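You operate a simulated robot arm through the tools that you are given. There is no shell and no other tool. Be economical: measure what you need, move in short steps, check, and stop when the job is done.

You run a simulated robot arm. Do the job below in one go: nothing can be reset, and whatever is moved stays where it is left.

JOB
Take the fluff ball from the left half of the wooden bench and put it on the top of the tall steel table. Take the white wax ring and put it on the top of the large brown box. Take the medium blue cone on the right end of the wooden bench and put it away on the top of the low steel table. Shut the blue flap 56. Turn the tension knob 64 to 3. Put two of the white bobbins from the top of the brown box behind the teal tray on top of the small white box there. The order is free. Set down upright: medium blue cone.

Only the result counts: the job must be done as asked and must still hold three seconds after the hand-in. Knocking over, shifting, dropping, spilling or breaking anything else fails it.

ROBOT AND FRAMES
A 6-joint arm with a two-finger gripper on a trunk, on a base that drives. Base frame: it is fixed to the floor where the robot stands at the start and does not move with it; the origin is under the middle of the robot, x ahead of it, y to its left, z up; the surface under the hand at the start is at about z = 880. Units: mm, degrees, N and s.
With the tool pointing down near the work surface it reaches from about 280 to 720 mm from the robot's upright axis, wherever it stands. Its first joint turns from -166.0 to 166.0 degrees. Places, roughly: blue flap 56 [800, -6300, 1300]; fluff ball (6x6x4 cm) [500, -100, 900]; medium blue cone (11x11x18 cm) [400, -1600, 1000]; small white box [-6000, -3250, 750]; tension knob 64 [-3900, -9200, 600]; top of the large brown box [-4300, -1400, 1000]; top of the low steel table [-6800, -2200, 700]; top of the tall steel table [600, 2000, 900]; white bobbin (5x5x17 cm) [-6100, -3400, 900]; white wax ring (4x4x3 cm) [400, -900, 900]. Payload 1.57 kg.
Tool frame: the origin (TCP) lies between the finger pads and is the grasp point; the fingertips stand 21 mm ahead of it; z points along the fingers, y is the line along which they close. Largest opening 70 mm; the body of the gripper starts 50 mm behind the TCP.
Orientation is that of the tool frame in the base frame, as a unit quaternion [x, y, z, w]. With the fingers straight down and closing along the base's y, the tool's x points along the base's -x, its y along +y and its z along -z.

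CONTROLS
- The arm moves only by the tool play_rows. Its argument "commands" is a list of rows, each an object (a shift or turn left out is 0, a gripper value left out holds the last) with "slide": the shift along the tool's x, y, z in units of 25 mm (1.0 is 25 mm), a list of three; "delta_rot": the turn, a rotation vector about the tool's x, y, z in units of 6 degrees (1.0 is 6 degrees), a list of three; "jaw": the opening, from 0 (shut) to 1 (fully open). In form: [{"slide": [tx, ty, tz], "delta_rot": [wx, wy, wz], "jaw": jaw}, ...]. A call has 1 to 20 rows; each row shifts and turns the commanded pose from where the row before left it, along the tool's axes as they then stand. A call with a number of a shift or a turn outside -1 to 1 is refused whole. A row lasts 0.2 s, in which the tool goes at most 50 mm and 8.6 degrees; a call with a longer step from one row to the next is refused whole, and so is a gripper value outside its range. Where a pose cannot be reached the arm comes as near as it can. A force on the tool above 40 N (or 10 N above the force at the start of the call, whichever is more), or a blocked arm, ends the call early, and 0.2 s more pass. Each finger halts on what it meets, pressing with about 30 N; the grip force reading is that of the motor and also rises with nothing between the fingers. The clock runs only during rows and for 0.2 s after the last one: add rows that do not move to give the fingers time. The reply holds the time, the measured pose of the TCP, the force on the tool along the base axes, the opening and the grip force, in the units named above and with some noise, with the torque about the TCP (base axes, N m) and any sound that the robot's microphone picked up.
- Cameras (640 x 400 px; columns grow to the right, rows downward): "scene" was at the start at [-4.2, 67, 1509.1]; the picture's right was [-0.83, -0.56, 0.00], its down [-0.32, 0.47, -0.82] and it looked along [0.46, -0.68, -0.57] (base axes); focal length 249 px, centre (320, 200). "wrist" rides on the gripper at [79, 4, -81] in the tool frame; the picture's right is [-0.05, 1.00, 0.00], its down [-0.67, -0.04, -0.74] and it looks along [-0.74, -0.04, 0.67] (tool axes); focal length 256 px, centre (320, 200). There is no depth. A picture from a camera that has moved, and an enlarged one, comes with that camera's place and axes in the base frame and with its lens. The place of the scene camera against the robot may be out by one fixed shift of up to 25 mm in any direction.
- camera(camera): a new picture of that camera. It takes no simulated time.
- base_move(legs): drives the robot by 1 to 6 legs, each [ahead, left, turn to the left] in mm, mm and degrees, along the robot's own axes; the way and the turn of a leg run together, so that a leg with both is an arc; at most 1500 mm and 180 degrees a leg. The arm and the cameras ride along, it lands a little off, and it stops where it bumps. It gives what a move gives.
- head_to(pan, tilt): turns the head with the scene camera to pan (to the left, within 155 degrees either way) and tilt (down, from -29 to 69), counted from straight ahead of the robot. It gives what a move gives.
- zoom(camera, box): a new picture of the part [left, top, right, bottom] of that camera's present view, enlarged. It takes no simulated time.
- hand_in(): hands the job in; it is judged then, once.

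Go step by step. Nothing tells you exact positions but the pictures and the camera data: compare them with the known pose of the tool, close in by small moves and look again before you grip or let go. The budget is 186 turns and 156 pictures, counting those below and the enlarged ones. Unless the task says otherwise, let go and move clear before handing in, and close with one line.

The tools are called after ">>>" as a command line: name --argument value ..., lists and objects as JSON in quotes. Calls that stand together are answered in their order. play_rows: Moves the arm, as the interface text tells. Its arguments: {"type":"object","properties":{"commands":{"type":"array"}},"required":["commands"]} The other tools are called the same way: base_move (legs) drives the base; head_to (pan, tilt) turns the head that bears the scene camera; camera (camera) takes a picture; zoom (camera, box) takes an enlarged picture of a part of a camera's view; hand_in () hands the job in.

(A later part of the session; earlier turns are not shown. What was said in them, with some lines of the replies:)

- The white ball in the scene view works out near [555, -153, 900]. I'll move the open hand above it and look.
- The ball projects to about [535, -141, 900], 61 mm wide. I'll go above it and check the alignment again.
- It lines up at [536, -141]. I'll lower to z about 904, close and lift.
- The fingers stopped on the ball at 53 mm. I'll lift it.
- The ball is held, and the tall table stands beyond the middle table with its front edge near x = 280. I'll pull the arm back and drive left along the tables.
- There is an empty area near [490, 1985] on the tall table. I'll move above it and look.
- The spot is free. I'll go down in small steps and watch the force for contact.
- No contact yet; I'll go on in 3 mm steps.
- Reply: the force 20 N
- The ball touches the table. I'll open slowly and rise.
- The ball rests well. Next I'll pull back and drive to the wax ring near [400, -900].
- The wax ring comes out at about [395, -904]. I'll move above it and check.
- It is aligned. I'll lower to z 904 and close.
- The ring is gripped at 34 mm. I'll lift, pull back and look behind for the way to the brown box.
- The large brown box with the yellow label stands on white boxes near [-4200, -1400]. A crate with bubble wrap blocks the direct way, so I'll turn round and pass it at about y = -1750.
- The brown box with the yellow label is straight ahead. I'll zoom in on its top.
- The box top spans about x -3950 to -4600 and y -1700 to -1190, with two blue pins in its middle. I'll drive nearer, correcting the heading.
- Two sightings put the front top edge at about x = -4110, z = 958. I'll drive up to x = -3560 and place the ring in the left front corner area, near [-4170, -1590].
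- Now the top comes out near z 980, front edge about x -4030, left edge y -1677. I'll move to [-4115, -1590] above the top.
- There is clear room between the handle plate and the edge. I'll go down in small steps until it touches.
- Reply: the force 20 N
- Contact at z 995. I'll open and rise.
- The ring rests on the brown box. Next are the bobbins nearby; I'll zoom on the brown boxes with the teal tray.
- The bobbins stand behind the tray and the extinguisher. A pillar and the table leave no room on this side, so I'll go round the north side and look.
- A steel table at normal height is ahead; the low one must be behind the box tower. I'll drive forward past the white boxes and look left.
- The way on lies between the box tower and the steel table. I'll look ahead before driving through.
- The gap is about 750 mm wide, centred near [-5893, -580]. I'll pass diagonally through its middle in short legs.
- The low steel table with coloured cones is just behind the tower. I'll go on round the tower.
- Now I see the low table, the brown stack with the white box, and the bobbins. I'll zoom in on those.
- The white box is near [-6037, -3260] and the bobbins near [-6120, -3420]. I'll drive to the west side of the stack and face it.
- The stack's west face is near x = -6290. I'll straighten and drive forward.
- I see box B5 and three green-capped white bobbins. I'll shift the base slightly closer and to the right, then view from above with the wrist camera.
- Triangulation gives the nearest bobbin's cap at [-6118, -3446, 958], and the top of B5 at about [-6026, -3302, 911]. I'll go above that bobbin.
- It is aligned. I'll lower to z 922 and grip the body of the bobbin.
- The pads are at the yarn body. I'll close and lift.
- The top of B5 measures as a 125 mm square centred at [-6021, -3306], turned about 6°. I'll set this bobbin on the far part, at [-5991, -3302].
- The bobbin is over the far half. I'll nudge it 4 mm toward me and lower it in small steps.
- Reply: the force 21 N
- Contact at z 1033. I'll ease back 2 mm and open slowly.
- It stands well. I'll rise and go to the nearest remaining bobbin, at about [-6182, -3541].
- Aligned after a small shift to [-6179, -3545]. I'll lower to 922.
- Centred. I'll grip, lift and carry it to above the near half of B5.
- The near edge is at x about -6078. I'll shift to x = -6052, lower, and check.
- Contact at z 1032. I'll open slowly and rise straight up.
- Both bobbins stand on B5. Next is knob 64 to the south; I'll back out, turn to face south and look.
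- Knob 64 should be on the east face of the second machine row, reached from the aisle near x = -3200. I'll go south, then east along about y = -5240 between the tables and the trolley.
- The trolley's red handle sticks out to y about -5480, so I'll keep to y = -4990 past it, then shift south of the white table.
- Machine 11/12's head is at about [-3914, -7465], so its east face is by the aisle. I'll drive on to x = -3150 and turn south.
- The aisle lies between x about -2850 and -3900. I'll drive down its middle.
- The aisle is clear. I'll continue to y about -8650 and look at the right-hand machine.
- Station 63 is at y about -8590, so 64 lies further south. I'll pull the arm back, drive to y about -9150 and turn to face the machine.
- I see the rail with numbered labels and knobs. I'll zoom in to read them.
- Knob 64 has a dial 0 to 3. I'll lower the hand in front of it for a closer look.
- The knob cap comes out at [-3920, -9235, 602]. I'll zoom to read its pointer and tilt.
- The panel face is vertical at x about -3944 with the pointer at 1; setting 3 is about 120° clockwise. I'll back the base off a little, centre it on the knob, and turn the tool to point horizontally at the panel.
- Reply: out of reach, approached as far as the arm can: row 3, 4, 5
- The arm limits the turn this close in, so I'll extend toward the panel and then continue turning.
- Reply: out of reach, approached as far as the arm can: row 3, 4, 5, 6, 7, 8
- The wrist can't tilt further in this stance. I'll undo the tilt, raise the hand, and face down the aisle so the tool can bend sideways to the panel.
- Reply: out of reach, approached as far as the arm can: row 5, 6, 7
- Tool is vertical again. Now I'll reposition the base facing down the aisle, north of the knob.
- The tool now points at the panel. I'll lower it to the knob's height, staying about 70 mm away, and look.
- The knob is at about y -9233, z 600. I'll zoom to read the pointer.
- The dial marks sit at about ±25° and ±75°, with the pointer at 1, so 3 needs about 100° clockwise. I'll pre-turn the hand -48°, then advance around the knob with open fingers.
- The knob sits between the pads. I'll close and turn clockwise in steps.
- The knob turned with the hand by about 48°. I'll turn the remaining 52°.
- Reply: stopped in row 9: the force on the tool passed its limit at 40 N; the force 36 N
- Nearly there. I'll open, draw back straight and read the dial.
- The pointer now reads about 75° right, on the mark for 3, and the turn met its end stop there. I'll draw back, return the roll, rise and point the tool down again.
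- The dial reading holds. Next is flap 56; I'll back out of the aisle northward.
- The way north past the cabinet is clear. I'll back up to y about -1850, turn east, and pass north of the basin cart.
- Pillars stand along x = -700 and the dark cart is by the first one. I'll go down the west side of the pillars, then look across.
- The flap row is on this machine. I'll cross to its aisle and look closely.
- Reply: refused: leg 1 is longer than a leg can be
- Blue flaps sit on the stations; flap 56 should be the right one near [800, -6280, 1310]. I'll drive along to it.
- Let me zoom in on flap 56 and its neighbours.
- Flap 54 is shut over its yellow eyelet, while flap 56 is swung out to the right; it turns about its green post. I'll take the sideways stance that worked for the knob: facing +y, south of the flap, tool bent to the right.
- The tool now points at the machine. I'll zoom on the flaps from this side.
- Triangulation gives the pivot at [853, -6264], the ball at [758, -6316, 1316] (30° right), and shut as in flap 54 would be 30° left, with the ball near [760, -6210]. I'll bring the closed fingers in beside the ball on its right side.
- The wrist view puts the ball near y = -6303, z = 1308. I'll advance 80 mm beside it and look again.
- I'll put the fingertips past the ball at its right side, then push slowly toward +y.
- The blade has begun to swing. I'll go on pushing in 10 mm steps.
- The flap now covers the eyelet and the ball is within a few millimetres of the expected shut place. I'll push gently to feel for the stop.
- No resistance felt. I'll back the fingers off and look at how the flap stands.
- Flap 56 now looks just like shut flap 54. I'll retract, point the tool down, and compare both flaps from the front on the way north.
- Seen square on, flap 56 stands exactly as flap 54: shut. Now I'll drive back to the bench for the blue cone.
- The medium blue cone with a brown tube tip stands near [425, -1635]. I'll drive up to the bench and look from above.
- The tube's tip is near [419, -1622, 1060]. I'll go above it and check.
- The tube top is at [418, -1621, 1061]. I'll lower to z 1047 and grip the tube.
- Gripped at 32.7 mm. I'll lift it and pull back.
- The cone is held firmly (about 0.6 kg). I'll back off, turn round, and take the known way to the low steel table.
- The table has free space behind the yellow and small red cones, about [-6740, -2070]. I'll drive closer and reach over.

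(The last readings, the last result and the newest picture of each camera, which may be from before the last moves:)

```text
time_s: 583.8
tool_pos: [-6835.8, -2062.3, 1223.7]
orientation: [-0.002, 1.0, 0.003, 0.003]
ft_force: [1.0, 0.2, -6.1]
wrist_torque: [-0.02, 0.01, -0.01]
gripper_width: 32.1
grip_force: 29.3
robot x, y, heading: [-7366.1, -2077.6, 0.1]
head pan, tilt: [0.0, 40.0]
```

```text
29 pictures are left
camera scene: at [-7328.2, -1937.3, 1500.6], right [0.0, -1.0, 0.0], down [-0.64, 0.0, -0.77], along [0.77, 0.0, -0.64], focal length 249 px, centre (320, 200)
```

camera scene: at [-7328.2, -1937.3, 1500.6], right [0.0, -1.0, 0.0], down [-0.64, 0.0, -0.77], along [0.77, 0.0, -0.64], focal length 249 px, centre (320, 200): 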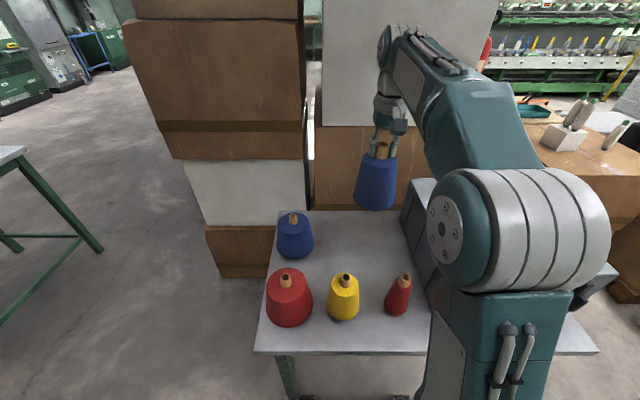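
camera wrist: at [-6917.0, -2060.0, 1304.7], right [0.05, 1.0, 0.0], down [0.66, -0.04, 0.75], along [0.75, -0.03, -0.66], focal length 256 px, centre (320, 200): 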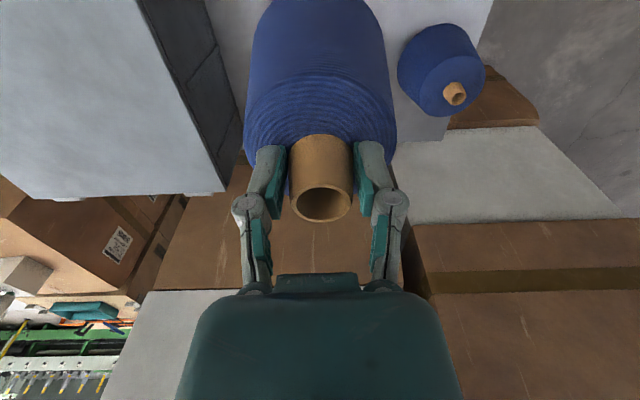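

The spot [-6770, -2080] is clear by over 100 mm all round. I'll move there and lower partway.

>>> play_rows --commands '[{"slide": [-0.88, -0.24, 0]}, {"slide": [-0.88, -0.24, 0]}, {"slide": [-0.88, -0.24, 0]}, {"slide": [0, 0, 0.8]}, {"slide": [0, 0, 0.9]}, {"slide": [0, 0, 0.9]}, {"slide": [0, 0, 0.9]}, {"slide": [0, 0, 0.9]}, {"slide": [0, 0, 0.9]}, {"slide": [0, 0, 0.9]}, {"slide": [0, 0, 0.9]}, {"slide": [0, 0, 0.9]}, {"slide": [0, 0, 0.9]}, {"slide": [0, 0, 0.9]}, {}, {}]'

>>> camera --camera "wrist"

>>> camera --camera "scene"

```text
time_s: 587.1
tool_pos: [-6770.0, -2078.3, 977.2]
orientation: [-0.002, 1.0, 0.002, 0.002]
ft_force: [-0.4, 0.6, -6.2]
wrist_torque: [0.01, 0.01, -0.03]
gripper_width: 32.4
grip_force: 29.8
robot x, y, heading: [-7362.4, -2079.3, -0.0]
head pan, tilt: [0.0, 40.0]
```

```text
28 pictures are left
camera wrist: at [-6850.7, -2076.2, 1058.2], right [0.05, 1.0, 0.0], down [0.66, -0.04, 0.75], along [0.75, -0.03, -0.66], focal length 256 px, centre (320, 200)
```

wrist: 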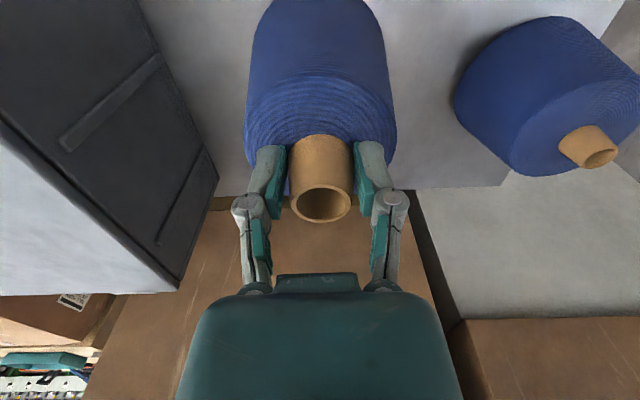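

```text
27 pictures are left
camera scene: at [-7327.9, -1937.3, 1500.6], right [0.0, -1.0, 0.0], down [-0.64, 0.0, -0.76], along [0.76, 0.0, -0.64], focal length 249 px, centre (320, 200)
```

scene: 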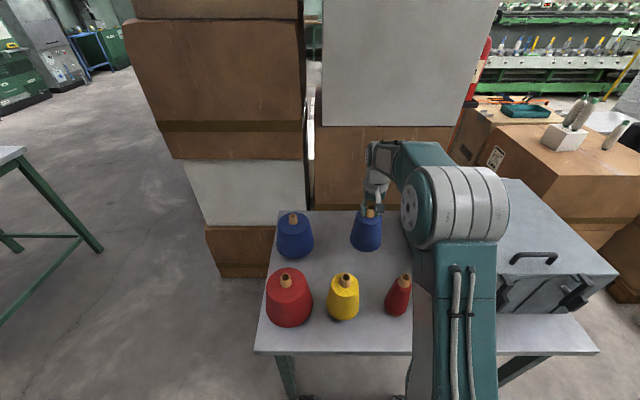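

Clear all around. I'll lower further, then in small steps until contact.

>>> play_rows --commands '[{"slide": [0, 0, 0.8]}, {"slide": [0, 0, 0.8]}, {"slide": [0, 0, 0.6]}, {"slide": [0, 0, 0.4]}, {"slide": [0, 0, 0.3]}, {}, {}]'

>>> zoom --camera "scene" --box '[290, 190, 430, 300]'

```text
time_s: 588.8
tool_pos: [-6771.4, -2079.6, 906.2]
orientation: [-0.002, 1.0, 0.003, 0.002]
ft_force: [-0.6, -0.3, -5.5]
wrist_torque: [-0.03, 0.04, -0.04]
gripper_width: 32.3
grip_force: 29.7
robot x, y, heading: [-7360.7, -2078.7, -0.0]
head pan, tilt: [0.0, 40.0]
```

```text
3.64 times, centred on (360, 245) of scene
camera zoom: at [-7327.8, -1937.4, 1500.6], right [0.0, -1.0, 0.0], down [-0.64, 0.0, -0.76], along [0.76, 0.0, -0.64], focal length 905 px, centre (174, 36)
```

zoom: 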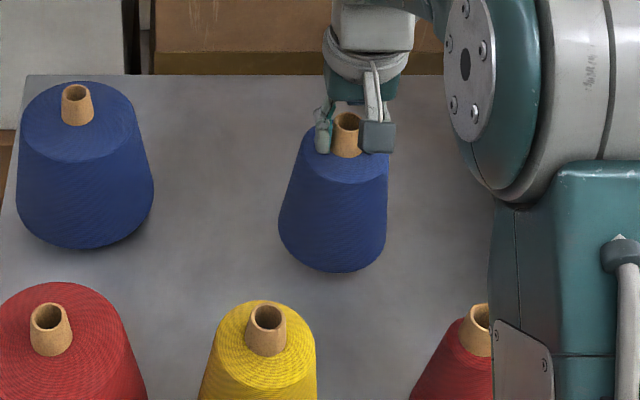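

>>> play_rows --commands '[{"slide": [0, 0, 0.25]}, {"slide": [0, 0, 0.25]}, {"slide": [0, 0, 0.25]}, {"slide": [0, 0, 0.2]}, {"slide": [0, 0, 0.15]}, {}]'

>>> play_rows --commands '[{"slide": [0, 0, 0.12]}, {"slide": [0, 0, 0.12]}, {}]'

>>> play_rows --commands '[{"slide": [0, 0, 0.12]}, {"slide": [0, 0, 0.08]}, {}]'

```text
time_s: 590.1
tool_pos: [-6769.8, -2079.8, 878.2]
orientation: [-0.003, 1.0, 0.003, 0.001]
ft_force: [-0.5, -0.9, -6.3]
wrist_torque: [-0.02, 0.03, -0.02]
gripper_width: 31.9
grip_force: 30.3
robot x, y, heading: [-7361.4, -2081.5, -0.0]
head pan, tilt: [0.0, 40.0]
```

```text
time_s: 591.0
tool_pos: [-6770.1, -2079.3, 871.7]
orientation: [-0.002, 1.0, 0.003, 0.002]
ft_force: [-0.7, 0.1, -5.9]
wrist_torque: [-0.01, 0.03, 0.0]
gripper_width: 32.3
grip_force: 30.1
robot x, y, heading: [-7361.0, -2081.1, 0.2]
head pan, tilt: [0.0, 40.0]
```

```text
time_s: 591.8
tool_pos: [-6769.5, -2079.4, 866.7]
orientation: [-0.003, 1.0, 0.002, 0.001]
ft_force: [0.2, -0.2, -5.7]
wrist_torque: [0.01, 0.05, -0.04]
gripper_width: 32.0
grip_force: 30.4
robot x, y, heading: [-7361.4, -2080.2, 0.0]
head pan, tilt: [0.0, 40.0]
```

>>> play_rows --commands '[{"slide": [0, 0, 0.1]}, {"slide": [0, 0, 0.08]}, {}]'

>>> play_rows --commands '[{"slide": [0, 0, 0.1]}, {}]'

>>> zoom --camera "scene" --box '[290, 190, 430, 300]'

```text
time_s: 592.5
tool_pos: [-6770.6, -2079.6, 865.9]
orientation: [-0.001, 1.0, 0.003, 0.005]
ft_force: [-6.9, -3.7, 30.0]
wrist_torque: [-0.08, -0.1, 0.01]
gripper_width: 32.3
grip_force: 30.3
robot x, y, heading: [-7354.9, -2079.1, 0.3]
head pan, tilt: [0.0, 40.0]
```

```text
time_s: 593.1
tool_pos: [-6770.8, -2080.4, 861.5]
orientation: [-0.002, 1.0, 0.002, 0.003]
ft_force: [0.6, -3.2, 32.3]
wrist_torque: [-0.08, -0.2, 0.01]
gripper_width: 33.4
grip_force: 29.8
robot x, y, heading: [-7359.4, -2077.2, 0.3]
head pan, tilt: [0.0, 40.0]
```

```text
3.64 times, centred on (360, 245) of scene
camera zoom: at [-7330.5, -1938.1, 1500.9], right [0.0, -1.0, 0.0], down [-0.64, 0.0, -0.77], along [0.77, 0.0, -0.64], focal length 905 px, centre (174, 36)
```

zoom: 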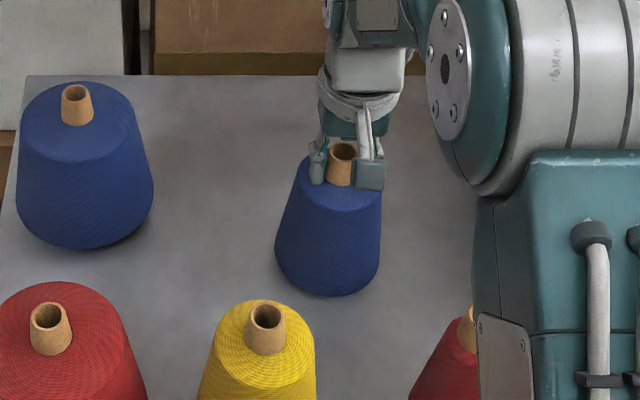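

The cone stands on the table. I'll relieve the pressure, open, and rise.

>>> play_rows --commands '[{"slide": [0, 0, -0.12]}, {}, {"jaw": 0.55}, {"jaw": 0.7}, {"jaw": 0.85}, {"jaw": 1.0}, {}, {"slide": [0, 0, -0.4]}, {"slide": [0, 0, -0.8]}, {"slide": [0, 0, -0.9]}, {"slide": [0, 0, -0.9]}, {"slide": [0, 0, -0.9]}, {"slide": [0, 0, -0.9]}, {"slide": [0, 0, -0.9]}, {"slide": [0, 0, -0.9]}, {}]'

>>> camera --camera "wrist"

>>> camera --camera "scene"

```text
time_s: 596.5
tool_pos: [-6769.5, -2079.9, 1029.5]
orientation: [-0.003, 1.0, 0.003, 0.002]
ft_force: [0.6, 0.6, -0.9]
wrist_torque: [0.0, -0.01, 0.0]
gripper_width: 70.3
grip_force: 0.1
robot x, y, heading: [-7361.1, -2077.9, 0.3]
head pan, tilt: [0.0, 40.0]
```

```text
24 pictures are left
camera wrist: at [-6849.7, -2077.3, 1110.2], right [0.05, 1.0, 0.0], down [0.66, -0.04, 0.75], along [0.75, -0.03, -0.66], focal length 256 px, centre (320, 200)
```

wrist: 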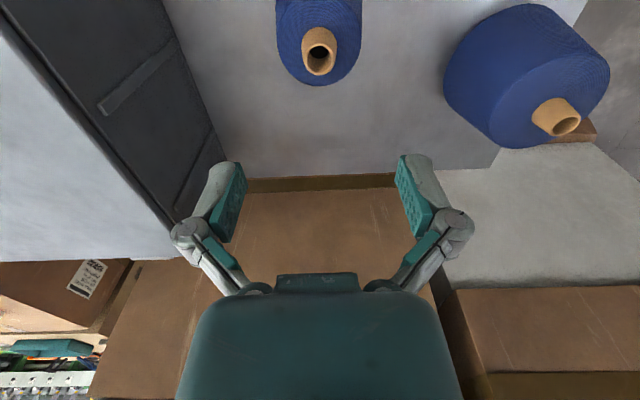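

```text
23 pictures are left
camera scene: at [-7328.4, -1937.4, 1500.6], right [0.0, -1.0, 0.0], down [-0.64, 0.0, -0.77], along [0.77, 0.0, -0.64], focal length 249 px, centre (320, 200)
```

scene: 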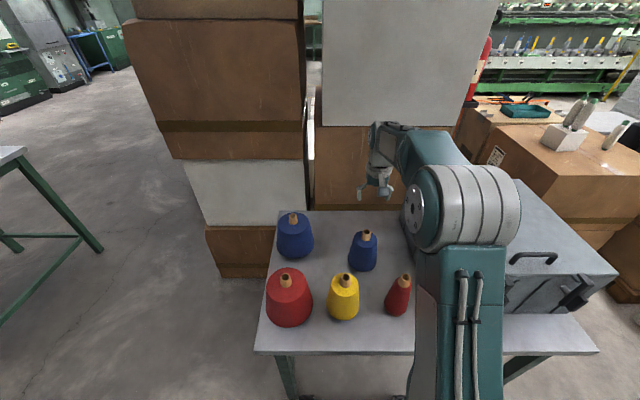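

The cone stands upright on the low table, both bobbins are still on B5, and the hand is clear of everything. All six parts are done, so I'll hand in.

>>> hand_in

```text
The job is handed in.
```

The job is handed in with all six parts done. The least certain is knob 64: I judged the 3 from the pointer angle and the end stop it met there.
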